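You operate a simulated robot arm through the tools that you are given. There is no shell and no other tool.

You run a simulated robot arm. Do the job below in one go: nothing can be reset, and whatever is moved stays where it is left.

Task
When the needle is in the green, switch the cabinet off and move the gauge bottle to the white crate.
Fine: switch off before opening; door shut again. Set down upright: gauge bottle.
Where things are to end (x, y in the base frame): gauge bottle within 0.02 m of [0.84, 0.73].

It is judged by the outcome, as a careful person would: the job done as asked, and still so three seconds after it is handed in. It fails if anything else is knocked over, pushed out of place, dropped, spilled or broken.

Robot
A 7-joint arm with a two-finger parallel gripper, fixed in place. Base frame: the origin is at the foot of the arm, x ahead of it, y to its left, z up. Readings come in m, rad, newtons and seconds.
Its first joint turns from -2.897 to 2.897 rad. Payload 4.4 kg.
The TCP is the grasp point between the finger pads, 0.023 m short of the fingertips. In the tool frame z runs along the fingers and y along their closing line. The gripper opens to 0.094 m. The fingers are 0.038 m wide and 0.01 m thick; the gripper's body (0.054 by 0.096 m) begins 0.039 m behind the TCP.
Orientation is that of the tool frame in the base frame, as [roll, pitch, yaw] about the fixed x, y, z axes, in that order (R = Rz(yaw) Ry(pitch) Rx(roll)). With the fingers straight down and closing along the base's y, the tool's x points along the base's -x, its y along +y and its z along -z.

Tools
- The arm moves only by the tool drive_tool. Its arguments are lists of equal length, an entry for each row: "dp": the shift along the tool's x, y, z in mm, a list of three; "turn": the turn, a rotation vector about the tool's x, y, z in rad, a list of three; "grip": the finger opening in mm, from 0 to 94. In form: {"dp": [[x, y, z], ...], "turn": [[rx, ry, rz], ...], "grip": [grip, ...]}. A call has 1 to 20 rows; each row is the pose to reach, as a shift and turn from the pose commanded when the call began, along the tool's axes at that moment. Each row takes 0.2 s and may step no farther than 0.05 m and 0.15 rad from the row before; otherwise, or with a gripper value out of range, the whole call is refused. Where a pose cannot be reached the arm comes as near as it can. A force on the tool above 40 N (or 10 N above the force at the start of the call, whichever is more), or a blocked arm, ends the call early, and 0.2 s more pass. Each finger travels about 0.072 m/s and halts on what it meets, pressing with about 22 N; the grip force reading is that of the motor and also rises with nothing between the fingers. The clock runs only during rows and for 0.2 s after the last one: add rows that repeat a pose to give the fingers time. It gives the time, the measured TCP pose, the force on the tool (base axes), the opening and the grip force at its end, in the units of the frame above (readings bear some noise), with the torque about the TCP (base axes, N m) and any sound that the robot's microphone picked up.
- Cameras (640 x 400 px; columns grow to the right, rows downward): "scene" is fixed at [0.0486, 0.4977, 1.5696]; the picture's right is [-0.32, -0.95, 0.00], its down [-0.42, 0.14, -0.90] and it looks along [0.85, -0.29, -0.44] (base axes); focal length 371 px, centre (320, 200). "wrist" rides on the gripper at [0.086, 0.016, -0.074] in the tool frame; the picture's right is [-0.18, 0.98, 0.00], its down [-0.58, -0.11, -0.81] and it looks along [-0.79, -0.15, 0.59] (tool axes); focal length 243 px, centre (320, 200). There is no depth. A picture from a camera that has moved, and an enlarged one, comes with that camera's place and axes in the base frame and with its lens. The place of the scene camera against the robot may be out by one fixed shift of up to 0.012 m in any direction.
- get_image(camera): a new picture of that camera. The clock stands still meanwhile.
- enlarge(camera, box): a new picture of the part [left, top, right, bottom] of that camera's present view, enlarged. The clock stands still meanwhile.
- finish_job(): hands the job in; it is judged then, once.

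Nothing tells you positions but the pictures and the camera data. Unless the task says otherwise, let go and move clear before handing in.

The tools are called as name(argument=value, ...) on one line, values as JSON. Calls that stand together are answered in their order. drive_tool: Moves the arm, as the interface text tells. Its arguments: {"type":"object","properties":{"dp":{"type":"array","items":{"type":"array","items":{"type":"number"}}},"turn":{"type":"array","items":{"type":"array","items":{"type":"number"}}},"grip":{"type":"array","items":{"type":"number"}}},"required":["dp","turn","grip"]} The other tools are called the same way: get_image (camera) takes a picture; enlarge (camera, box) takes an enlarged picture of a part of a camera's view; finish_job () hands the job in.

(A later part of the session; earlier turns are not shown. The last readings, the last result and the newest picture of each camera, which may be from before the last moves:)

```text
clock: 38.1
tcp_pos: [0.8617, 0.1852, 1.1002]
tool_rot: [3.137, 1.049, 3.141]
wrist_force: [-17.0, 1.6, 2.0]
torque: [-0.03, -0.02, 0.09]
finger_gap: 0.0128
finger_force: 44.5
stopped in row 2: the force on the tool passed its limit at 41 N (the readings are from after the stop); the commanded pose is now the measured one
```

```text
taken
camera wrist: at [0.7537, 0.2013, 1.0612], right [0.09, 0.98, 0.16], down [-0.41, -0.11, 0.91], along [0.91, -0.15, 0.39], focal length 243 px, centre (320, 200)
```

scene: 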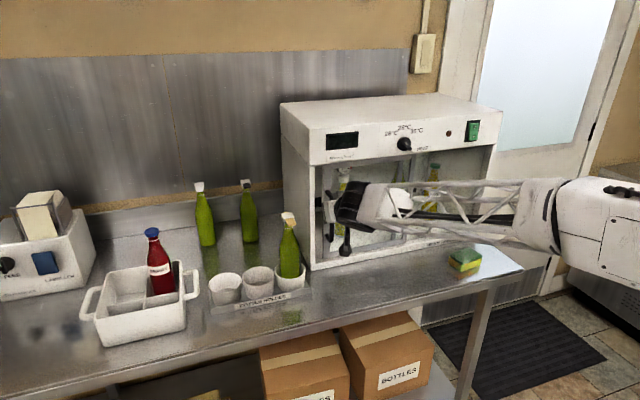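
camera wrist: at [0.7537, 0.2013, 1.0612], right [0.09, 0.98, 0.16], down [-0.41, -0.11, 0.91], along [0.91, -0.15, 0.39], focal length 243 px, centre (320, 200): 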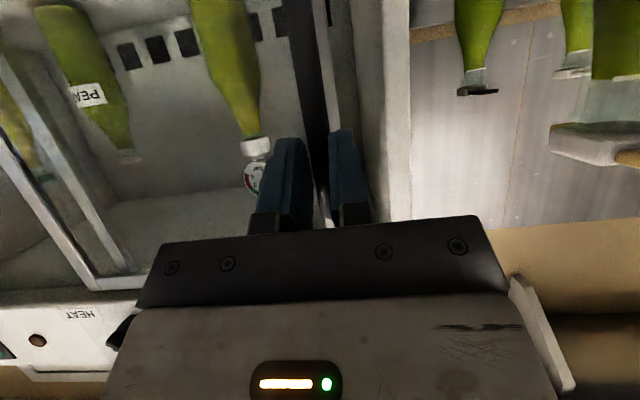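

Gripping tightly builds up side force against the track. I'll loosen the fingers to a loose cage around the bar and push it along instead.

drive_tool(dp=[[0, 0, 0], [0, 0, 0], [0, -8, 0], [0, -18, 0], [0, -30, 0], [0, -45, 0], [0, -60, 0], [0, -75, 0], [0, -90, 0], [0, -105, 0], [0, -120, 0], [0, -135, 0], [0, -150, 0], [0, -165, 0], [0, -180, 0], [0, -195, 0], [0, -207, 0], [0, -217, 0], [0, -225, 0]], turn=[[0, 0, 0], [0, 0, 0], [0, 0, 0], [0, 0, 0], [0, 0, 0], [0, 0, 0], [0, 0, 0], [0, 0, 0], [0, 0, 0], [0, 0, 0], [0, 0, 0], [0, 0, 0], [0, 0, 0], [0, 0, 0], [0, 0, 0], [0, 0, 0], [0, 0, 0], [0, 0, 0], [0, 0, 0]], grip=[22, 22, 22, 22, 22, 22, 22, 22, 22, 22, 22, 22, 22, 22, 22, 22, 22, 22, 22])

get_image(camera="scene")

get_image(camera="wrist")

```text
clock: 42.1
tcp_pos: [0.8616, -0.0407, 1.1009]
tool_rot: [3.138, 1.05, 3.137]
wrist_force: [0.3, -0.2, 0.6]
torque: [0.01, 0.02, 0.01]
finger_gap: 0.0219
finger_force: 0.0
```

```text
taken
```

scene: 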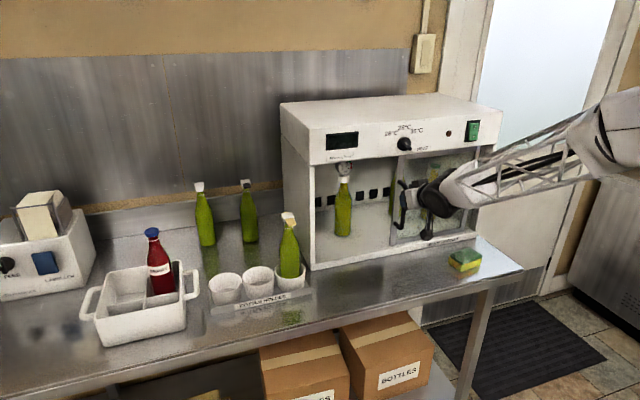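

```text
taken
camera wrist: at [0.7537, -0.0249, 1.061], right [0.09, 0.98, 0.16], down [-0.41, -0.11, 0.91], along [0.91, -0.15, 0.39], focal length 243 px, centre (320, 200)
```

wrist: 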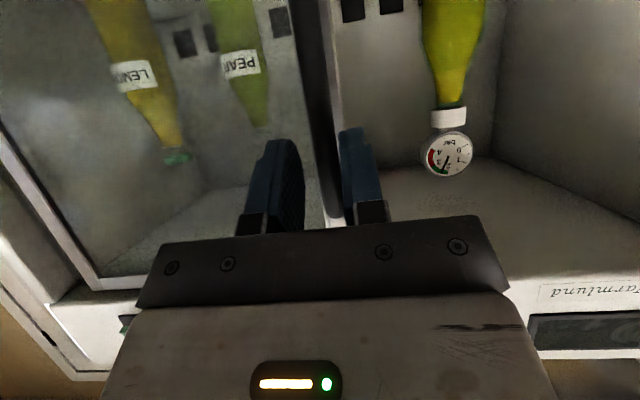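

The door is open, with its stile now near y≈-0.03, and the gauge bottle is exposed. I'll back off the handle and set up a view to locate the bottle precisely.

drive_tool(dp=[[20, 0, -35], [40, 0, -69], [60, 0, -104], [70, 40, -121], [70, 80, -121], [70, 120, -121]], turn=[[0, 0, 0], [0, 0, 0], [0, 0, 0], [0, 0, 0], [0, 0, 0], [0, 0, 0]], grip=[22, 22, 40, 94, 94, 94])

get_image(camera="wrist")

get_image(camera="scene")

enlarge(camera="scene", box=[270, 150, 430, 275])

```text
clock: 43.5
tcp_pos: [0.7223, 0.078, 1.0987]
tool_rot: [3.139, 1.049, 3.136]
wrist_force: [-0.1, 0.1, 0.0]
torque: [0.03, 0.0, -0.02]
finger_gap: 0.0942
finger_force: 0.1
```

```text
taken
camera wrist: at [0.615, 0.0941, 1.0602], right [0.09, 0.98, 0.16], down [-0.41, -0.11, 0.91], along [0.91, -0.15, 0.39], focal length 243 px, centre (320, 200)
```

wrist: 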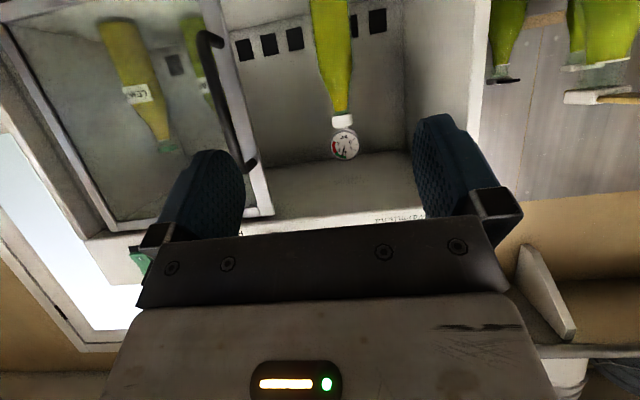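

```text
taken
```

scene: 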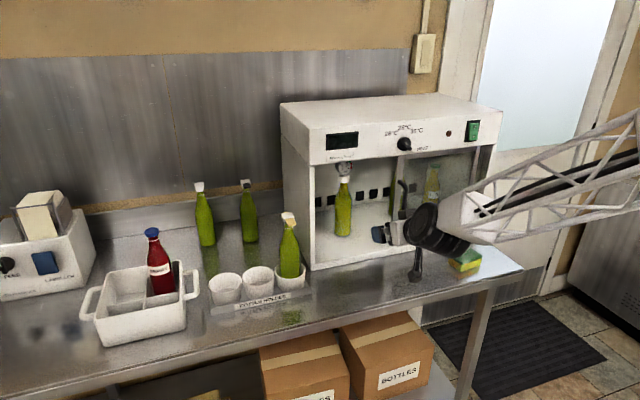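

```text
3.20 times, centred on (350, 212) of scene
camera zoom: at [0.0486, 0.4977, 1.5696], right [-0.32, -0.95, 0.0], down [-0.42, 0.14, -0.9], along [0.85, -0.29, -0.44], focal length 1188 px, centre (224, 160)
```

zoom: 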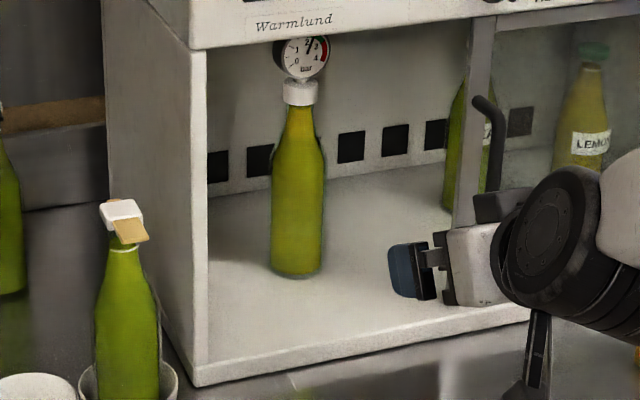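

The bottle cap triangulates to about (1.05, 0.084, 1.107) and the cabinet floor to z≈0.92. Before choosing a grasp height I'll check the bottle's shape and the crate's rim height.

enlarge(camera="wrist", box=[260, 0, 420, 170])

enlarge(camera="scene", box=[315, 155, 379, 245])

enlarge(camera="scene", box=[70, 220, 210, 355])

```text
2.35 times, centred on (340, 85) of wrist
camera zoom: at [0.615, 0.0941, 1.0602], right [0.09, 0.98, 0.16], down [-0.41, -0.11, 0.91], along [0.91, -0.15, 0.39], focal length 571 px, centre (273, 471)
```

zoom: 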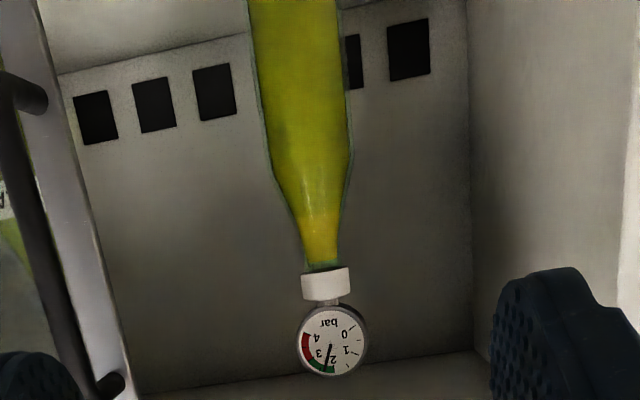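

```text
4.44 times, centred on (347, 200) of scene
camera zoom: at [0.0486, 0.4977, 1.5696], right [-0.32, -0.95, 0.0], down [-0.42, 0.14, -0.9], along [0.85, -0.29, -0.44], focal length 1650 px, centre (200, 200)
```

zoom: 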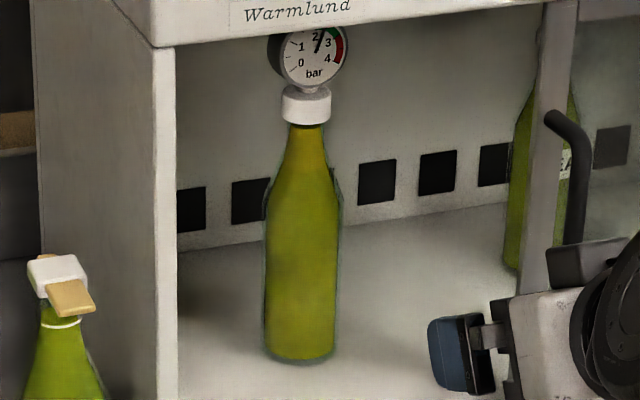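

```text
2.96 times, centred on (140, 288) of scene
camera zoom: at [0.0486, 0.4977, 1.5696], right [-0.32, -0.95, 0.0], down [-0.42, 0.14, -0.9], along [0.85, -0.29, -0.44], focal length 1100 px, centre (853, -59)
```

zoom: 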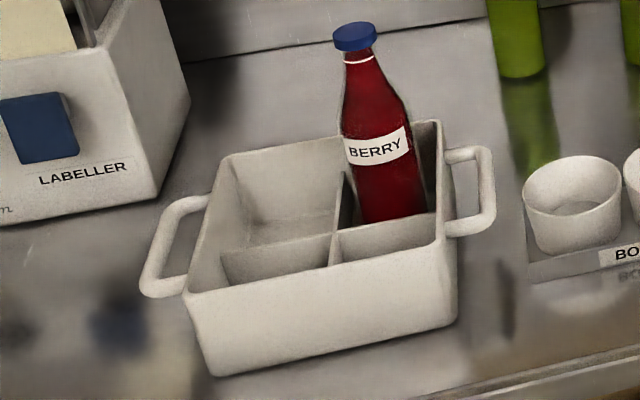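

The bottle body is straight up to about z≈1.04, and its needle is still in the green. The crate rim is near z≈0.987 with low dividers, and I need to know exactly which compartment [0.84, 0.73] is in, so I'll look from above first.

drive_tool(dp=[[-10, 41, -12], [-19, 83, -24], [-29, 124, -36], [-38, 166, -48], [-48, 207, -60], [-57, 249, -72], [-67, 290, -84], [-76, 331, -97], [-86, 373, -109], [-95, 414, -121], [-105, 456, -133], [-115, 497, -145], [-124, 539, -157], [-134, 580, -169], [-134, 580, -169]], turn=[[0, 0.075, 0], [0, 0.15, 0], [0, 0.225, 0], [0, 0.3, 0], [0, 0.375, 0], [0, 0.45, 0], [0, 0.525, 0], [0, 0.6, 0], [0, 0.675, 0], [0, 0.75, 0], [0, 0.825, 0], [0, 0.9, 0], [0, 0.975, 0], [0, 1.05, 0], [0, 1.05, 0]], grip=[94, 94, 94, 94, 94, 94, 94, 94, 94, 94, 94, 94, 94, 94, 94])

get_image(camera="wrist")

get_image(camera="scene")

```text
clock: 46.7
tcp_pos: [0.6377, 0.6574, 1.2911]
tool_rot: [-2.975, 0.221, -3.123]
wrist_force: [-0.7, -0.1, 0.0]
torque: [-0.02, -0.01, -0.06]
finger_gap: 0.094
finger_force: 0.1
out of reach, approached as far as the arm can: row 10, 11, 12, 13, 14, 15
```

```text
taken
camera wrist: at [0.5377, 0.6829, 1.3406], right [0.2, 0.97, -0.12], down [0.39, 0.03, 0.92], along [0.9, -0.23, -0.37], focal length 243 px, centre (320, 200)
```

wrist: 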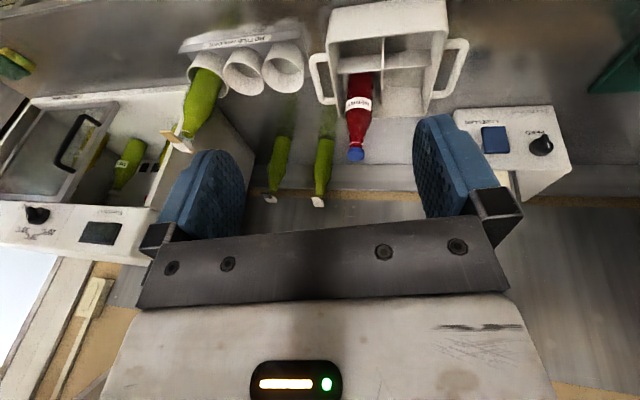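

```text
taken
```

scene: 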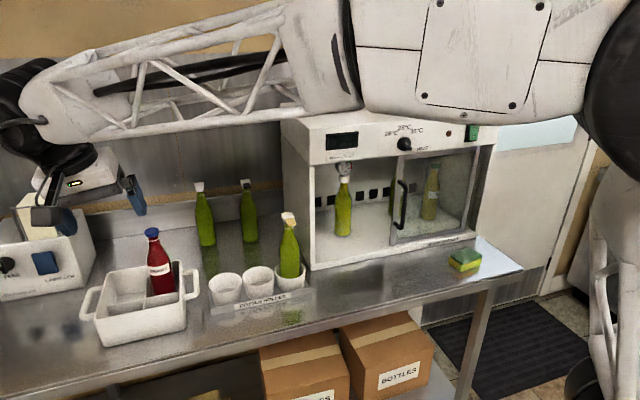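

enlarge(camera="wrist", box=[300, 0, 480, 120])

```text
3.33 times, centred on (390, 60) of wrist
camera zoom: at [0.5377, 0.6829, 1.3406], right [0.2, 0.97, -0.12], down [0.39, 0.03, 0.92], along [0.9, -0.23, -0.37], focal length 809 px, centre (87, 667)
```

zoom: 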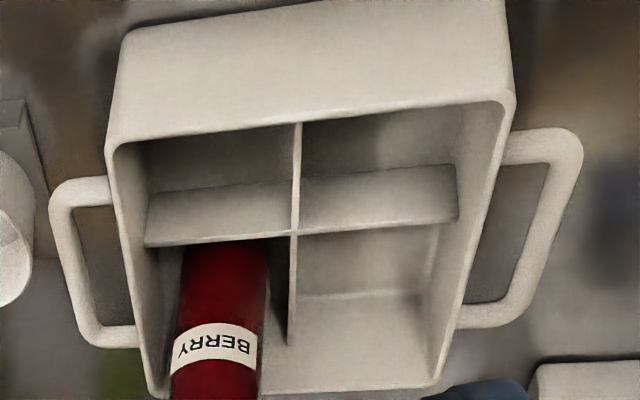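

The crate has four compartments, and [0.84, 0.73] is the centre of the front-left one, with a rim near z≈0.97 and dividers near 0.94. The heading must be radial there because of joint limits. I'll return to a standoff in front of the gauge bottle, tilted so the camera clears both the sill and the crate rim.

drive_tool(dp=[[-5, -38, 8], [-10, -77, 18], [-16, -115, 30], [-22, -153, 46], [-30, -192, 64], [-38, -230, 82], [-46, -268, 100], [-55, -307, 118], [-64, -345, 136], [-74, -383, 156], [-86, -422, 178], [-100, -460, 200], [-118, -498, 224], [-138, -537, 247], [-158, -575, 269], [-158, -575, 269]], turn=[[0, -0.063, 0], [0, -0.127, 0], [0, -0.19, 0], [0, -0.253, 0], [0, -0.317, 0], [0, -0.38, 0], [0, -0.443, 0], [0, -0.507, 0], [0, -0.57, 0], [0, -0.633, 0], [0, -0.697, 0], [0, -0.76, 0], [0, -0.823, 0], [0, -0.887, 0], [0, -0.95, 0], [0, -0.95, 0]], grip=[94, 94, 94, 94, 94, 94, 94, 94, 94, 94, 94, 94, 94, 94, 94, 94])

get_image(camera="wrist")

get_image(camera="scene")

```text
clock: 50.1
tcp_pos: [0.8428, 0.0471, 1.1587]
tool_rot: [-2.738, 1.144, -2.792]
wrist_force: [0.0, 0.8, -0.2]
torque: [0.01, 0.06, -0.05]
finger_gap: 0.0941
finger_force: 0.0
```

```text
taken
camera wrist: at [0.7408, 0.0565, 1.1042], right [0.09, 1.0, 0.01], down [-0.52, 0.04, 0.85], along [0.85, -0.08, 0.52], focal length 243 px, centre (320, 200)
```

wrist: 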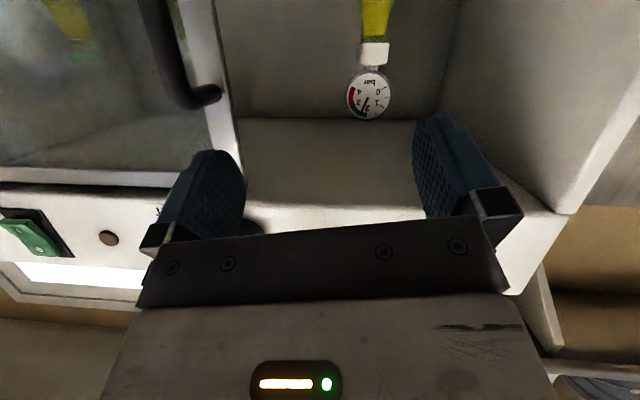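

```text
taken
```

scene: 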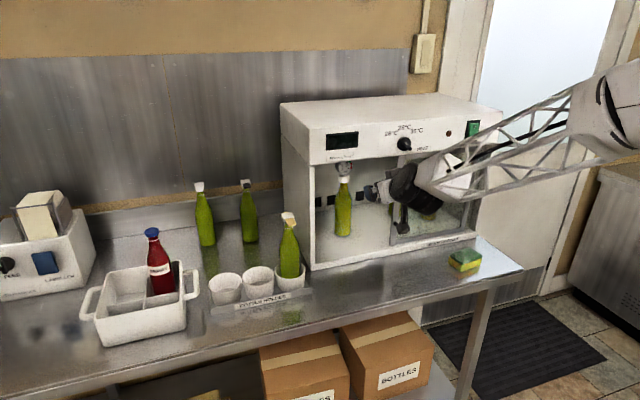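

The orientation came out off because the commanded pose had been the reached one. Nothing was touched; I'll correct to the exact grasp orientation at a standoff straight in front of the bottle.

drive_tool(dp=[[30, 13, -5], [59, 26, -10], [89, 39, -15], [118.3, 51.8, -19.4], [118.3, 51.8, -19.4]], turn=[[-0.0245, 0.0557, 0.0332], [-0.049, 0.1114, 0.0663], [-0.0736, 0.167, 0.0995], [-0.0981, 0.2227, 0.1326], [-0.0981, 0.2227, 0.1326]], grip=[94, 94, 94, 94, 94])

get_image(camera="wrist")

get_image(camera="scene")

```text
clock: 51.3
tcp_pos: [0.7785, 0.0836, 1.0505]
tool_rot: [3.138, 0.948, 3.141]
wrist_force: [0.5, 0.2, 0.0]
torque: [-0.02, 0.03, 0.01]
finger_gap: 0.0936
finger_force: 0.2
```

```text
taken
camera wrist: at [0.6688, 0.0995, 1.022], right [0.1, 0.98, 0.15], down [-0.32, -0.11, 0.94], along [0.94, -0.15, 0.3], focal length 243 px, centre (320, 200)
```

wrist: 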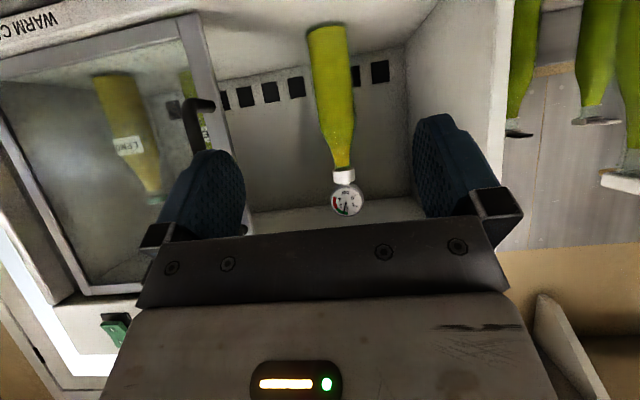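

```text
taken
```

scene: 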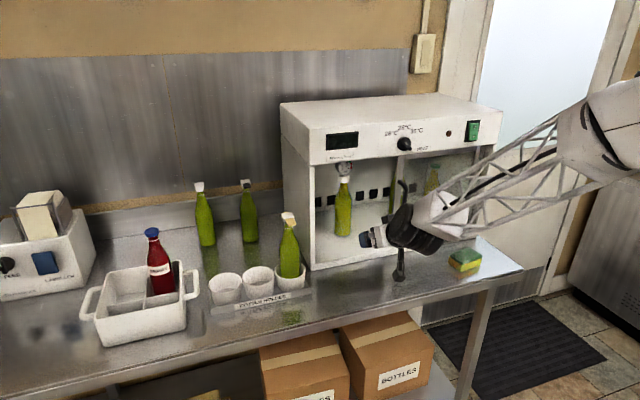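

enlarge(camera="wrist", box=[240, 0, 440, 220])

enlarge(camera="wrist", box=[300, 10, 370, 60])

```text
1.82 times, centred on (340, 110) of wrist
camera zoom: at [0.6688, 0.0995, 1.022], right [0.1, 0.98, 0.15], down [-0.32, -0.11, 0.94], along [0.94, -0.15, 0.3], focal length 441 px, centre (284, 364)
```

zoom: 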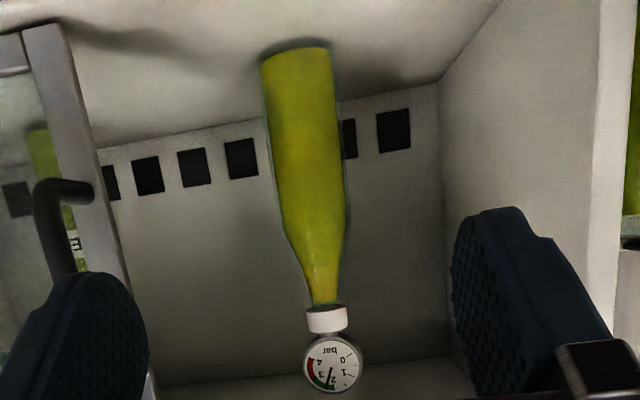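

```text
8.00 times, centred on (335, 35) of wrist
camera zoom: at [0.6688, 0.0995, 1.022], right [0.1, 0.98, 0.15], down [-0.32, -0.11, 0.94], along [0.94, -0.15, 0.3], focal length 1941 px, centre (200, 1520)
```

zoom: 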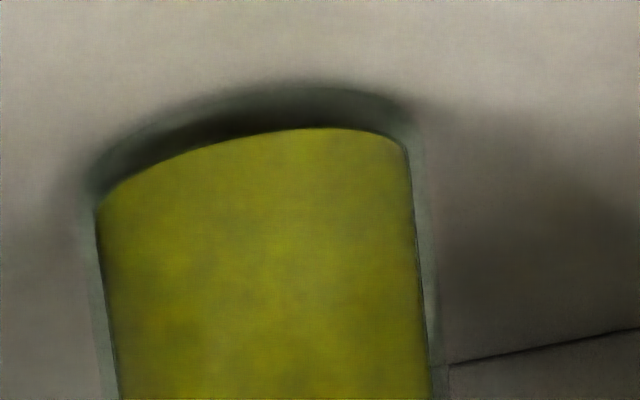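

Combining three wrist views, the bottle axis is at (1.048, 0.083). Its base is at z≈0.907, it is about 60 mm across and straight up to z≈1.03. I'll slide in horizontally at z=1.015 and pause just before the fingers reach it.

drive_tool(dp=[[16.7, -0.6, 36.6], [-6.6, -0.6, 69.1], [-29.9, -0.6, 101.6], [-53.3, -0.6, 134.1], [-70.8, -0.6, 158.5], [-79.5, -0.6, 170.7], [-79.5, -0.6, 170.7]], turn=[[0, 0, 0], [0, 0, 0], [0, 0, 0], [0, 0, 0], [0, 0, 0], [0, 0, 0], [0, 0, 0]], grip=[94, 94, 94, 94, 94, 94, 94])

get_image(camera="wrist")

enlarge(camera="scene", box=[270, 140, 450, 275])

```text
clock: 52.9
tcp_pos: [0.9648, 0.0825, 1.0164]
tool_rot: [3.141, 0.952, -3.14]
wrist_force: [0.2, 0.3, 1.0]
torque: [0.04, 0.01, -0.02]
finger_gap: 0.0943
finger_force: 0.1
```

```text
taken
camera wrist: at [0.854, 0.0983, 0.9884], right [0.1, 0.98, 0.15], down [-0.32, -0.11, 0.94], along [0.94, -0.15, 0.3], focal length 243 px, centre (320, 200)
```

wrist: 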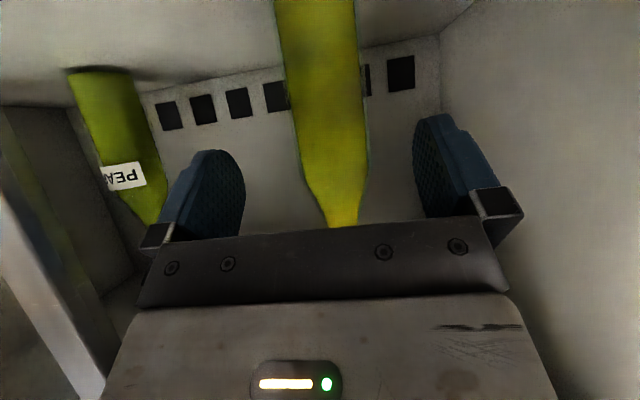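

```text
2.96 times, centred on (360, 208) of scene
camera zoom: at [0.0486, 0.4977, 1.5696], right [-0.32, -0.95, 0.0], down [-0.42, 0.14, -0.9], along [0.85, -0.29, -0.44], focal length 1100 px, centre (202, 178)
```

zoom: 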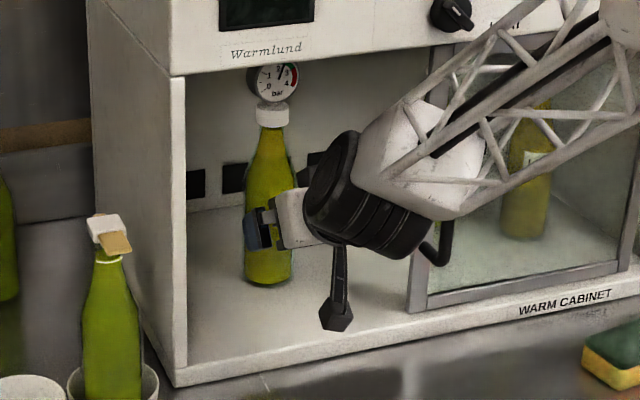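

The bottle is centred between the fingers with good clearance all round. I'll move in the last 70 mm and close gently.

drive_tool(dp=[[-10.5, 0, 14.6], [-20.4, 0, 28.4], [-29.2, 0, 40.6], [-35, 0, 48.7], [-40.8, 0, 56.9], [-40.8, 0, 56.9], [-40.8, 0, 56.9], [-40.8, 0, 56.9], [-40.8, 0, 56.9]], turn=[[0, 0, 0], [0, 0, 0], [0, 0, 0], [0, 0, 0], [0, 0, 0], [0, 0, 0], [0, 0, 0], [0, 0, 0], [0, 0, 0]], grip=[94, 94, 94, 94, 94, 75, 60, 40, 40])

get_image(camera="wrist")

enlarge(camera="scene", box=[270, 140, 450, 275])

```text
clock: 54.9
tcp_pos: [1.0331, 0.0829, 1.016]
tool_rot: [3.14, 0.949, -3.141]
wrist_force: [1.5, 1.5, 2.1]
torque: [0.06, -0.11, 0.09]
finger_gap: 0.0595
finger_force: 22.4
```

```text
taken
camera wrist: at [0.9226, 0.0992, 0.9883], right [0.1, 0.98, 0.15], down [-0.32, -0.11, 0.94], along [0.94, -0.15, 0.3], focal length 243 px, centre (320, 200)
```

wrist: 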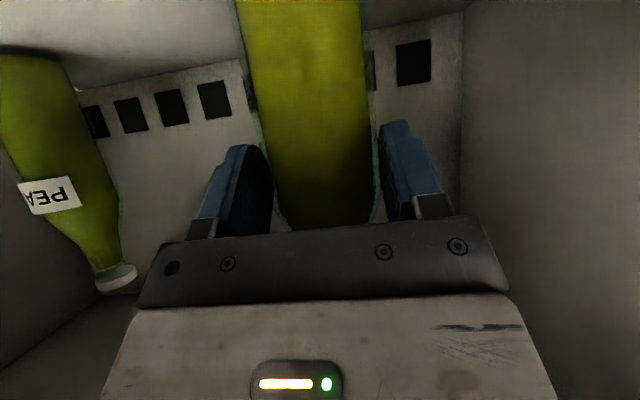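

```text
2.96 times, centred on (360, 208) of scene
camera zoom: at [0.0486, 0.4977, 1.5696], right [-0.32, -0.95, 0.0], down [-0.42, 0.14, -0.9], along [0.85, -0.29, -0.44], focal length 1100 px, centre (202, 178)
```

zoom: 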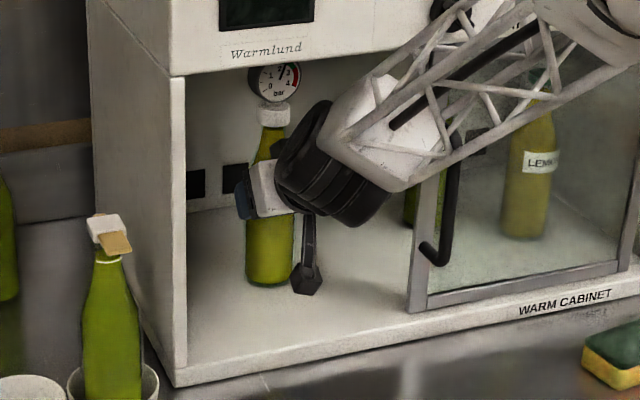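

The bottle is gripped at 59.5 mm. I'll lift it 20 mm gently, watching the forces.

drive_tool(dp=[[-4, 0, -2.9], [-8.1, 0, -5.8], [-12.2, 0, -8.8], [-16.2, 0, -11.7], [-16.2, 0, -11.7]], turn=[[0, 0, 0], [0, 0, 0], [0, 0, 0], [0, 0, 0], [0, 0, 0]], grip=[40, 40, 40, 40, 40])

enlarge(camera="scene", box=[270, 140, 450, 275])

get_image(camera="wrist")

```text
clock: 56.1
tcp_pos: [1.0327, 0.0831, 1.0358]
tool_rot: [3.138, 0.949, -3.139]
wrist_force: [0.8, -0.2, -6.1]
torque: [0.0, 0.11, 0.03]
finger_gap: 0.0597
finger_force: 21.9
```

```text
2.96 times, centred on (360, 208) of scene
camera zoom: at [0.0486, 0.4977, 1.5696], right [-0.32, -0.95, 0.0], down [-0.42, 0.14, -0.9], along [0.85, -0.29, -0.44], focal length 1100 px, centre (202, 178)
```

zoom: 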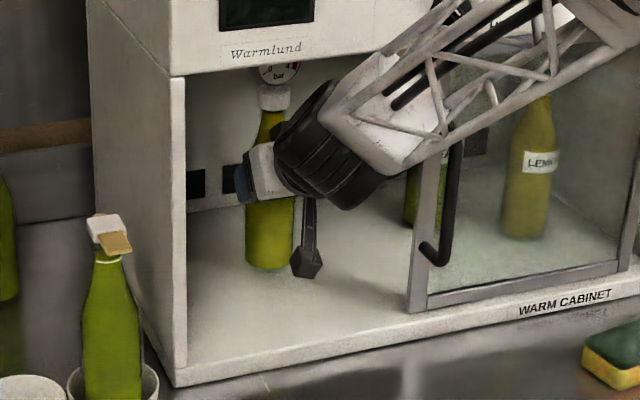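

```text
taken
camera wrist: at [0.9227, 0.1, 1.0078], right [0.1, 0.98, 0.15], down [-0.32, -0.11, 0.94], along [0.94, -0.15, 0.3], focal length 243 px, centre (320, 200)
```

wrist: 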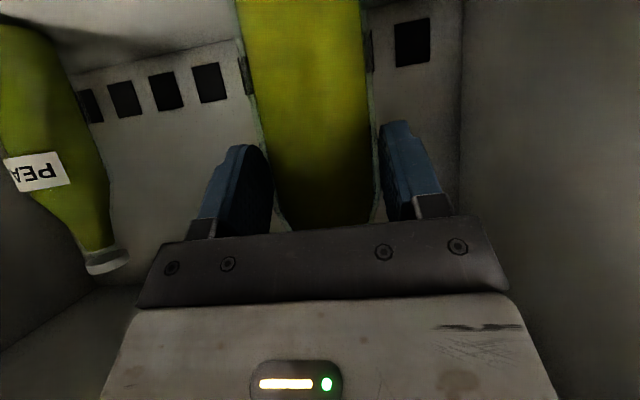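

The lift is clean at about 6 N. I'll pull the bottle straight out of the cabinet at this height.

drive_tool(dp=[[5.8, 0, -8.1], [14.6, 0, -20.3], [26.3, 0, -36.5], [40.8, 0, -56.9], [55.4, 0, -77.2], [72.9, 0, -101.5], [90.4, 0, -125.9], [107.9, 0, -150.3], [125.4, 0, -174.6], [142.9, 0, -199], [160.4, 0, -223.4], [175, 0, -243.7], [182, 0, -253.5]], turn=[[0, 0, 0], [0, 0, 0], [0, 0, 0], [0, 0, 0], [0, 0, 0], [0, 0, 0], [0, 0, 0], [0, 0, 0], [0, 0, 0], [0, 0, 0], [0, 0, 0], [0, 0, 0], [0, 0, 0]], grip=[40, 40, 40, 40, 40, 40, 40, 40, 40, 40, 40, 40, 40])

get_image(camera="scene")

get_image(camera="wrist")

```text
clock: 58.9
tcp_pos: [0.7213, 0.0825, 1.0351]
tool_rot: [3.14, 0.949, -3.14]
wrist_force: [-0.1, 0.3, -7.2]
torque: [-0.01, 0.12, 0.01]
finger_gap: 0.059
finger_force: 22.1
```

```text
taken
```

scene: 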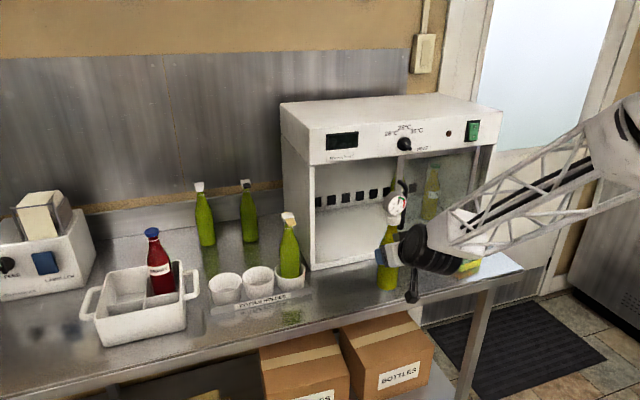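

```text
taken
camera wrist: at [0.6103, 0.0986, 1.0071], right [0.1, 0.98, 0.15], down [-0.32, -0.11, 0.94], along [0.94, -0.15, 0.3], focal length 243 px, centre (320, 200)
```

wrist: 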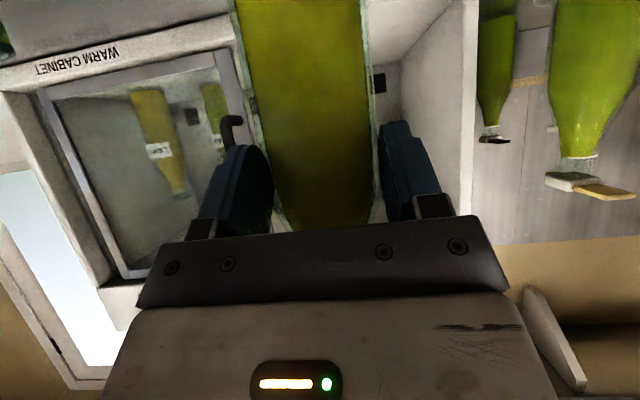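

The bottle is out and held upright. I'll raise it and swing towards the crate, yawing the heading about the vertical so it stays upright.

drive_tool(dp=[[-7.7, 27.6, -14.5], [-15.3, 55.2, -29], [-23, 82.8, -43.5], [-30.6, 110.4, -58], [-38.3, 138, -72.5], [-46, 165.6, -87], [-53.6, 193.2, -101.5], [-61.3, 220.8, -116], [-68.9, 248.4, -130.5], [-76.6, 276, -145], [-84.3, 303.6, -159.5], [-91.9, 331.2, -174], [-99.6, 358.8, -188.5], [-107.2, 386.4, -203], [-114.9, 414, -217.5], [-122.6, 442, -232], [-122.6, 442, -232]], turn=[[-0.0366, 0, -0.0262], [-0.0732, 0, -0.0524], [-0.1098, 0, -0.0785], [-0.1464, 0, -0.1047], [-0.183, 0, -0.1309], [-0.2196, 0, -0.1571], [-0.2562, 0, -0.1832], [-0.2928, 0, -0.2094], [-0.3294, 0, -0.2356], [-0.366, 0, -0.2618], [-0.4026, 0, -0.2879], [-0.4392, 0, -0.3141], [-0.4758, 0, -0.3403], [-0.5124, 0, -0.3665], [-0.549, 0, -0.3926], [-0.5856, 0, -0.4188], [-0.5856, 0, -0.4188]], grip=[40, 40, 40, 40, 40, 40, 40, 40, 40, 40, 40, 40, 40, 40, 40, 40, 40])

get_image(camera="scene")

get_image(camera="wrist")

```text
clock: 62.5
tcp_pos: [0.6027, 0.5008, 1.2359]
tool_rot: [-3.13, 0.954, -2.449]
wrist_force: [0.0, 0.0, -5.4]
torque: [-0.11, 0.09, 0.02]
finger_gap: 0.0594
finger_force: 21.8
out of reach, approached as far as the arm can: row 15, 16, 17
```

```text
taken
```

scene: 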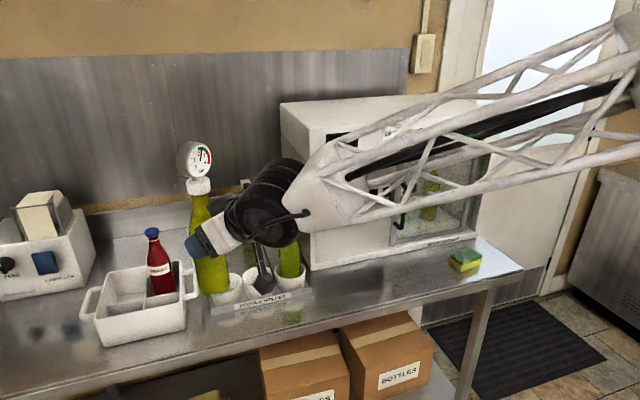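

```text
taken
camera wrist: at [0.5071, 0.4426, 1.2068], right [-0.54, 0.83, 0.14], down [-0.19, -0.28, 0.94], along [0.82, 0.48, 0.31], focal length 243 px, centre (320, 200)
```

wrist: 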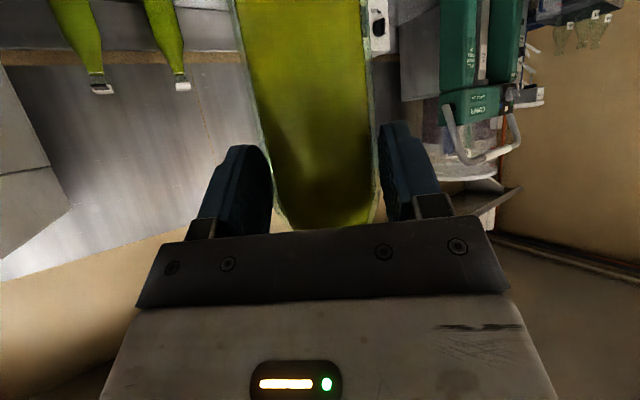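

At this height and radius the arm is near a limit, but the pose is good: upright, heading about 0.69 rad. I'll extend outwards and lower towards the crate while staying above the rim.

drive_tool(dp=[[-6.1, 2.1, 27.2], [-12.2, 4.2, 54.3], [-18.3, 6.3, 81.5], [-24.4, 8.5, 108.7], [-30.5, 10.6, 135.8], [-36.6, 12.7, 163], [-42.7, 14.8, 190.1], [-48.8, 16.9, 217.3], [-48.8, 16.9, 217.3]], turn=[[0, 0, 0], [0, 0, 0], [0, 0, 0], [0, 0, 0], [0, 0, 0], [0, 0, 0], [0, 0, 0], [0, 0, 0], [0, 0, 0]], grip=[40, 40, 40, 40, 40, 40, 40, 40, 40])

get_image(camera="scene")

get_image(camera="wrist")

```text
clock: 64.5
tcp_pos: [0.7413, 0.6517, 1.1457]
tool_rot: [2.699, 0.873, -2.944]
wrist_force: [0.1, -0.9, -6.6]
torque: [-0.07, 0.05, 0.01]
finger_gap: 0.0591
finger_force: 22.5
out of reach, approached as far as the arm can: row 1, 2, 3, 4, 5, 6
```

```text
taken
```

scene: 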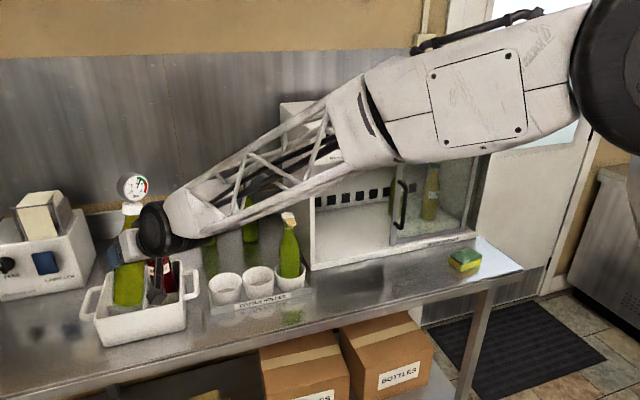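

```text
taken
camera wrist: at [0.6347, 0.6122, 1.1269], right [-0.37, 0.83, 0.41], down [-0.06, -0.46, 0.88], along [0.93, 0.31, 0.22], focal length 243 px, centre (320, 200)
```

wrist: 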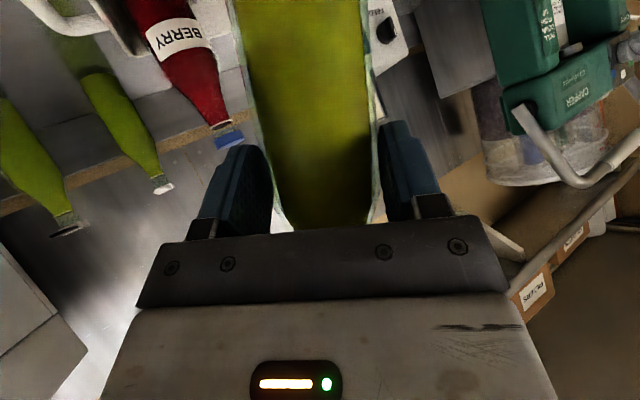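

The bottle is tilted because the arm strayed from the commanded orientation near a joint limit. It is held above the crate and touching nothing; I'll hold a moment to see whether it settles to the commanded pose.

drive_tool(dp=[[0, 0, 0], [0, 0, 0]], turn=[[0, 0, 0], [0, 0, 0]], grip=[40, 40])

get_image(camera="scene")

```text
clock: 65.1
tcp_pos: [0.7449, 0.6484, 1.1461]
tool_rot: [3.139, 0.951, -2.42]
wrist_force: [0.0, 0.3, -6.4]
torque: [-0.08, 0.1, 0.01]
finger_gap: 0.059
finger_force: 21.9
```

```text
taken
```

scene: 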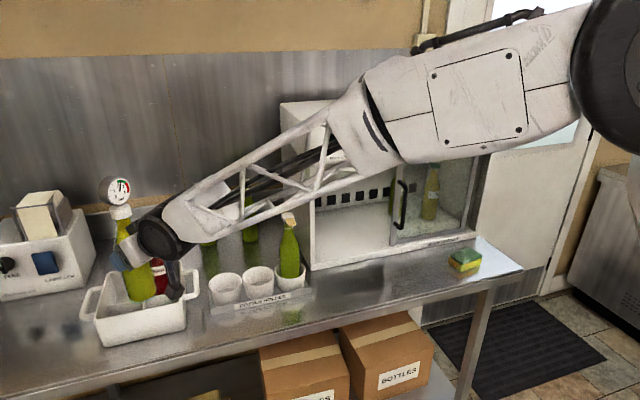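

enlarge(camera="scene", box=[70, 165, 220, 355])

get_image(camera="wrist")

```text
2.11 times, centred on (145, 260) of scene
camera zoom: at [0.0486, 0.4977, 1.5696], right [-0.32, -0.95, 0.0], down [-0.42, 0.14, -0.9], along [0.85, -0.29, -0.44], focal length 782 px, centre (688, 74)
```

zoom: 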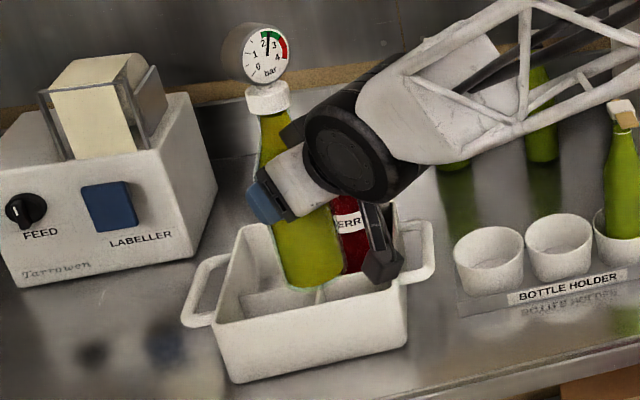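

```text
taken
camera wrist: at [0.6501, 0.5867, 1.1184], right [-0.57, 0.81, 0.15], down [-0.17, -0.29, 0.94], along [0.8, 0.51, 0.3], focal length 243 px, centre (320, 200)
```

wrist: 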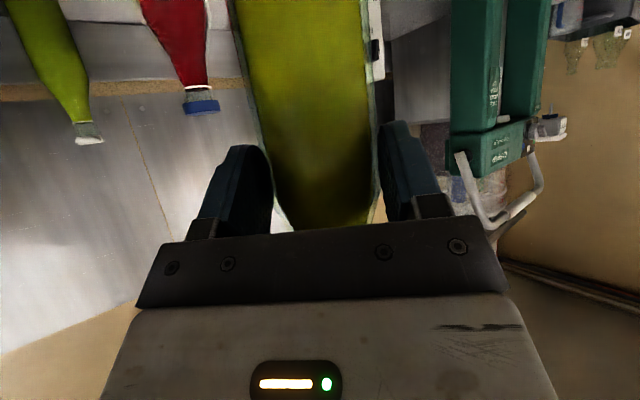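

The arm has settled: upright, heading 0.72, nothing disturbed. I'll extend the remaining 11 cm so the bottle sits over [0.84, 0.73], still above the rim.

drive_tool(dp=[[-8.6, -0.2, 16.6], [-17.2, -0.5, 33.3], [-25.8, -0.7, 50], [-34.4, -1, 66.6], [-43, -1.2, 83.3], [-51.6, -1.5, 99.9], [-51.6, -1.5, 99.9], [-51.6, -1.5, 99.9]], turn=[[0, 0, 0], [0, 0, 0], [0, 0, 0], [0, 0, 0], [0, 0, 0], [0, 0, 0], [0, 0, 0], [0, 0, 0]], grip=[40, 40, 40, 40, 40, 40, 40, 40])

enlarge(camera="scene", box=[70, 165, 220, 355])

get_image(camera="wrist")

```text
clock: 66.9
tcp_pos: [0.8281, 0.7216, 1.1312]
tool_rot: [3.139, 0.948, -2.42]
wrist_force: [0.8, 0.4, -6.6]
torque: [-0.1, 0.1, 0.0]
finger_gap: 0.0591
finger_force: 22.1
```

```text
2.11 times, centred on (145, 260) of scene
camera zoom: at [0.0486, 0.4977, 1.5696], right [-0.32, -0.95, 0.0], down [-0.42, 0.14, -0.9], along [0.85, -0.29, -0.44], focal length 782 px, centre (688, 74)
```

zoom: 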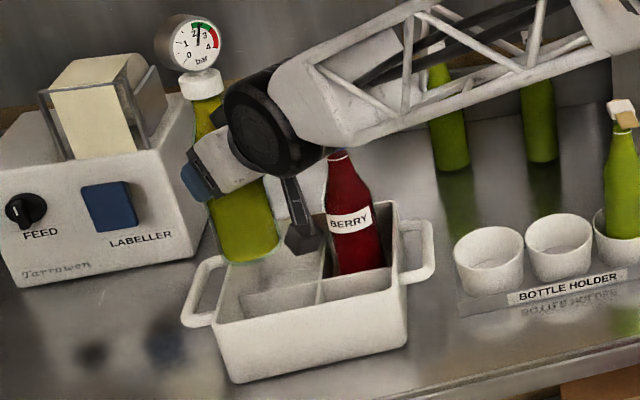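

```text
taken
camera wrist: at [0.7345, 0.6599, 1.1031], right [-0.57, 0.81, 0.15], down [-0.17, -0.29, 0.94], along [0.81, 0.51, 0.3], focal length 243 px, centre (320, 200)
```

wrist: 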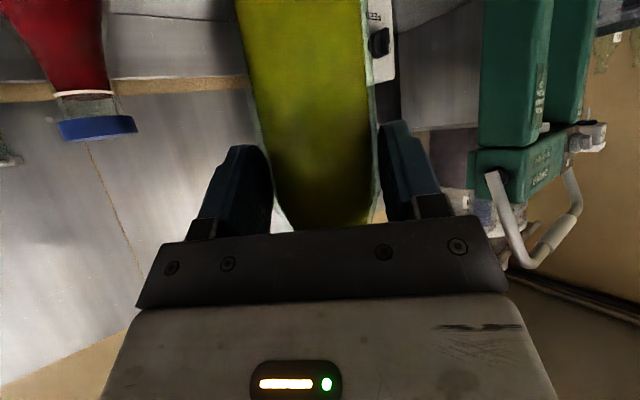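

enlarge(camera="scene", box=[100, 250, 180, 350])

enlarge(camera="scene", box=[95, 170, 175, 270])

```text
4.00 times, centred on (140, 300) of scene
camera zoom: at [0.0486, 0.4977, 1.5696], right [-0.32, -0.95, 0.0], down [-0.42, 0.14, -0.9], along [0.85, -0.29, -0.44], focal length 1485 px, centre (1040, -200)
```

zoom: 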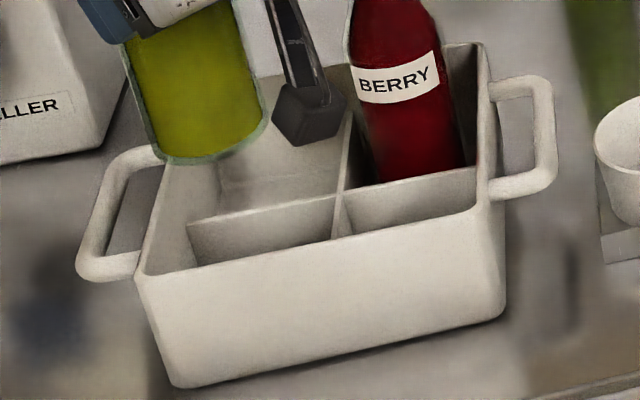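

```text
4.00 times, centred on (135, 220) of scene
camera zoom: at [0.0486, 0.4977, 1.5696], right [-0.32, -0.95, 0.0], down [-0.42, 0.14, -0.9], along [0.85, -0.29, -0.44], focal length 1485 px, centre (1060, 120)
```

zoom: 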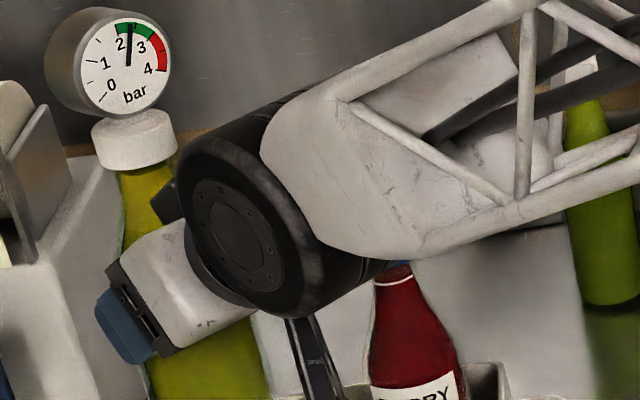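

The bottle base projects exactly where expected over the target. The compartment measures about x 0.80–0.875 and y 0.684–0.766, so there's 8–10 mm clearance. I'll shift 3 mm towards its centre and lower most of the way.

drive_tool(dp=[[9, -2, 4.5], [17, -3, 10.6], [33.3, -3, 22.2], [49.5, -3, 33.9], [65.8, -3, 45.5], [77.2, -3, 53.6], [77.2, -3, 53.6]], turn=[[0, 0, 0], [0, 0, 0], [0, 0, 0], [0, 0, 0], [0, 0, 0], [0, 0, 0], [0, 0, 0]], grip=[40, 40, 40, 40, 40, 40, 40])

enlarge(camera="scene", box=[80, 210, 200, 350])

get_image(camera="wrist")

```text
clock: 68.5
tcp_pos: [0.83, 0.7192, 1.0372]
tool_rot: [3.14, 0.95, -2.421]
wrist_force: [-0.2, 0.1, -6.0]
torque: [-0.05, 0.1, 0.03]
finger_gap: 0.0587
finger_force: 22.0
```

```text
2.86 times, centred on (140, 280) of scene
camera zoom: at [0.0486, 0.4977, 1.5696], right [-0.32, -0.95, 0.0], down [-0.42, 0.14, -0.9], along [0.85, -0.29, -0.44], focal length 1061 px, centre (834, -29)
```

zoom: 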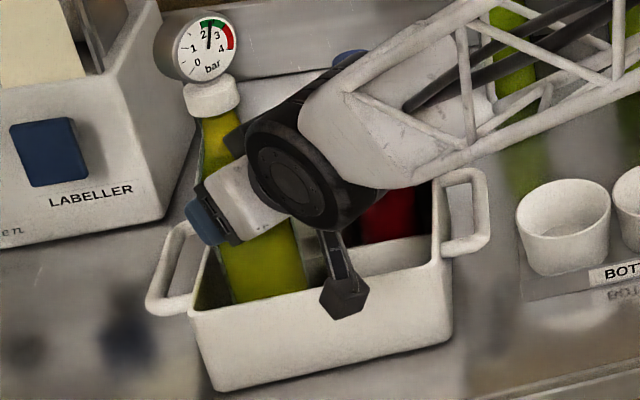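

```text
taken
camera wrist: at [0.7366, 0.6575, 1.0088], right [-0.57, 0.81, 0.15], down [-0.17, -0.29, 0.94], along [0.81, 0.51, 0.3], focal length 243 px, centre (320, 200)
```

wrist: 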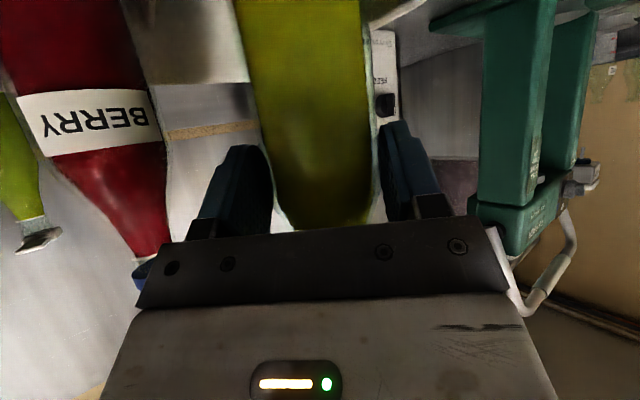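

It's well inside the compartment with no contact. I'll lower slowly until the base touches.

drive_tool(dp=[[4.07, 0, 2.9], [8.14, 0, 5.8], [12.2, 0, 8.7], [16.3, 0, 11.6], [18.7, 0, 13.4], [18.7, 0, 13.4]], turn=[[0, 0, 0], [0, 0, 0], [0, 0, 0], [0, 0, 0], [0, 0, 0], [0, 0, 0]], grip=[40, 40, 40, 40, 40, 40])

```text
clock: 69.9
tcp_pos: [0.8301, 0.7181, 1.0131]
tool_rot: [3.14, 0.951, -2.421]
wrist_force: [0.3, 0.0, -6.4]
torque: [-0.08, 0.09, 0.0]
finger_gap: 0.0589
finger_force: 21.8
```

drive_tool(dp=[[1.6, 0, 1.2], [3.2, 0, 2.3], [4.9, 0, 3.5], [6.5, 0, 4.6], [6.5, 0, 4.6]], turn=[[0, 0, 0], [0, 0, 0], [0, 0, 0], [0, 0, 0], [0, 0, 0]], grip=[40, 40, 40, 40, 40])

enlarge(camera="scene", box=[80, 210, 200, 350])

```text
clock: 71.1
tcp_pos: [0.8303, 0.7175, 1.0055]
tool_rot: [3.14, 0.949, -2.421]
wrist_force: [0.1, -0.1, -6.8]
torque: [-0.06, 0.07, 0.01]
finger_gap: 0.0591
finger_force: 21.8
```

```text
2.86 times, centred on (140, 280) of scene
camera zoom: at [0.0486, 0.4977, 1.5696], right [-0.32, -0.95, 0.0], down [-0.42, 0.14, -0.9], along [0.85, -0.29, -0.44], focal length 1061 px, centre (834, -29)
```

zoom: 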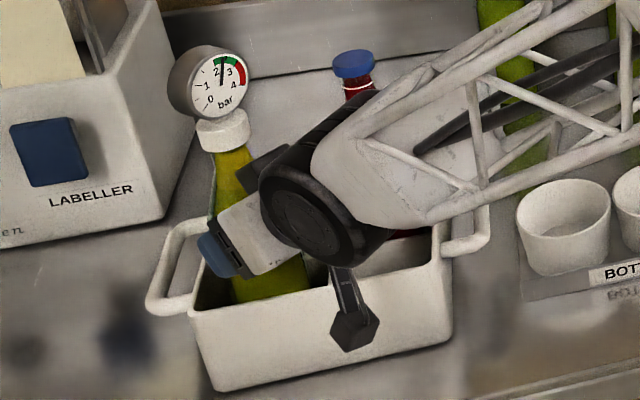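

No contact yet; I'll continue down in small steps.

drive_tool(dp=[[1.6, 0, 1.2], [3.2, 0, 2.3], [4.9, 0, 3.5], [4.9, 0, 3.5]], turn=[[0, 0, 0], [0, 0, 0], [0, 0, 0], [0, 0, 0]], grip=[40, 40, 40, 40])

```text
clock: 72.1
tcp_pos: [0.8295, 0.7186, 1.0007]
tool_rot: [3.14, 0.951, -2.421]
wrist_force: [-0.2, 1.1, 0.9]
torque: [0.23, -0.11, 0.09]
finger_gap: 0.0592
finger_force: 22.0
```

The floor is now carrying the bottle's weight. I'll open the fingers just enough to release it.

drive_tool(dp=[[0, 0, 0], [0, 0, 0], [0, 0, 0], [0, 0, 0]], turn=[[0, 0, 0], [0, 0, 0], [0, 0, 0], [0, 0, 0]], grip=[62, 68, 76, 76])

enlarge(camera="scene", box=[80, 210, 200, 350])

get_image(camera="wrist")

```text
clock: 73.1
tcp_pos: [0.8293, 0.7177, 1.0009]
tool_rot: [3.139, 0.949, -2.421]
wrist_force: [-0.4, -0.9, -0.9]
torque: [0.03, -0.02, -0.01]
finger_gap: 0.0761
finger_force: 0.0
```

```text
2.86 times, centred on (140, 280) of scene
camera zoom: at [0.0486, 0.4977, 1.5696], right [-0.32, -0.95, 0.0], down [-0.42, 0.14, -0.9], along [0.85, -0.29, -0.44], focal length 1061 px, centre (834, -29)
```

zoom: 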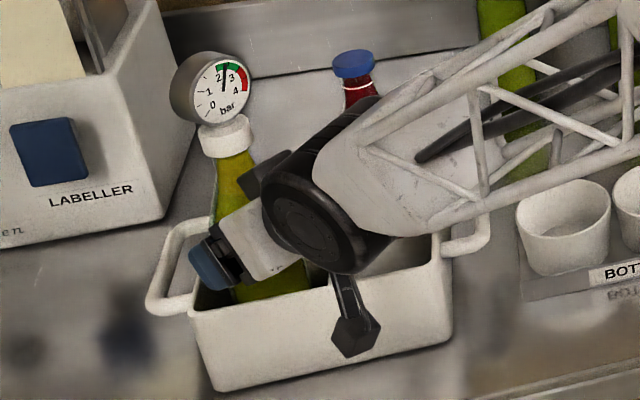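

```text
taken
camera wrist: at [0.7359, 0.6563, 0.9719], right [-0.57, 0.81, 0.15], down [-0.17, -0.29, 0.94], along [0.81, 0.51, 0.3], focal length 243 px, centre (320, 200)
```

wrist: 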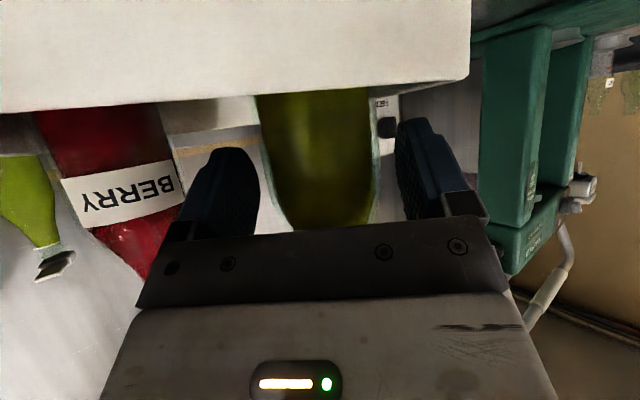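

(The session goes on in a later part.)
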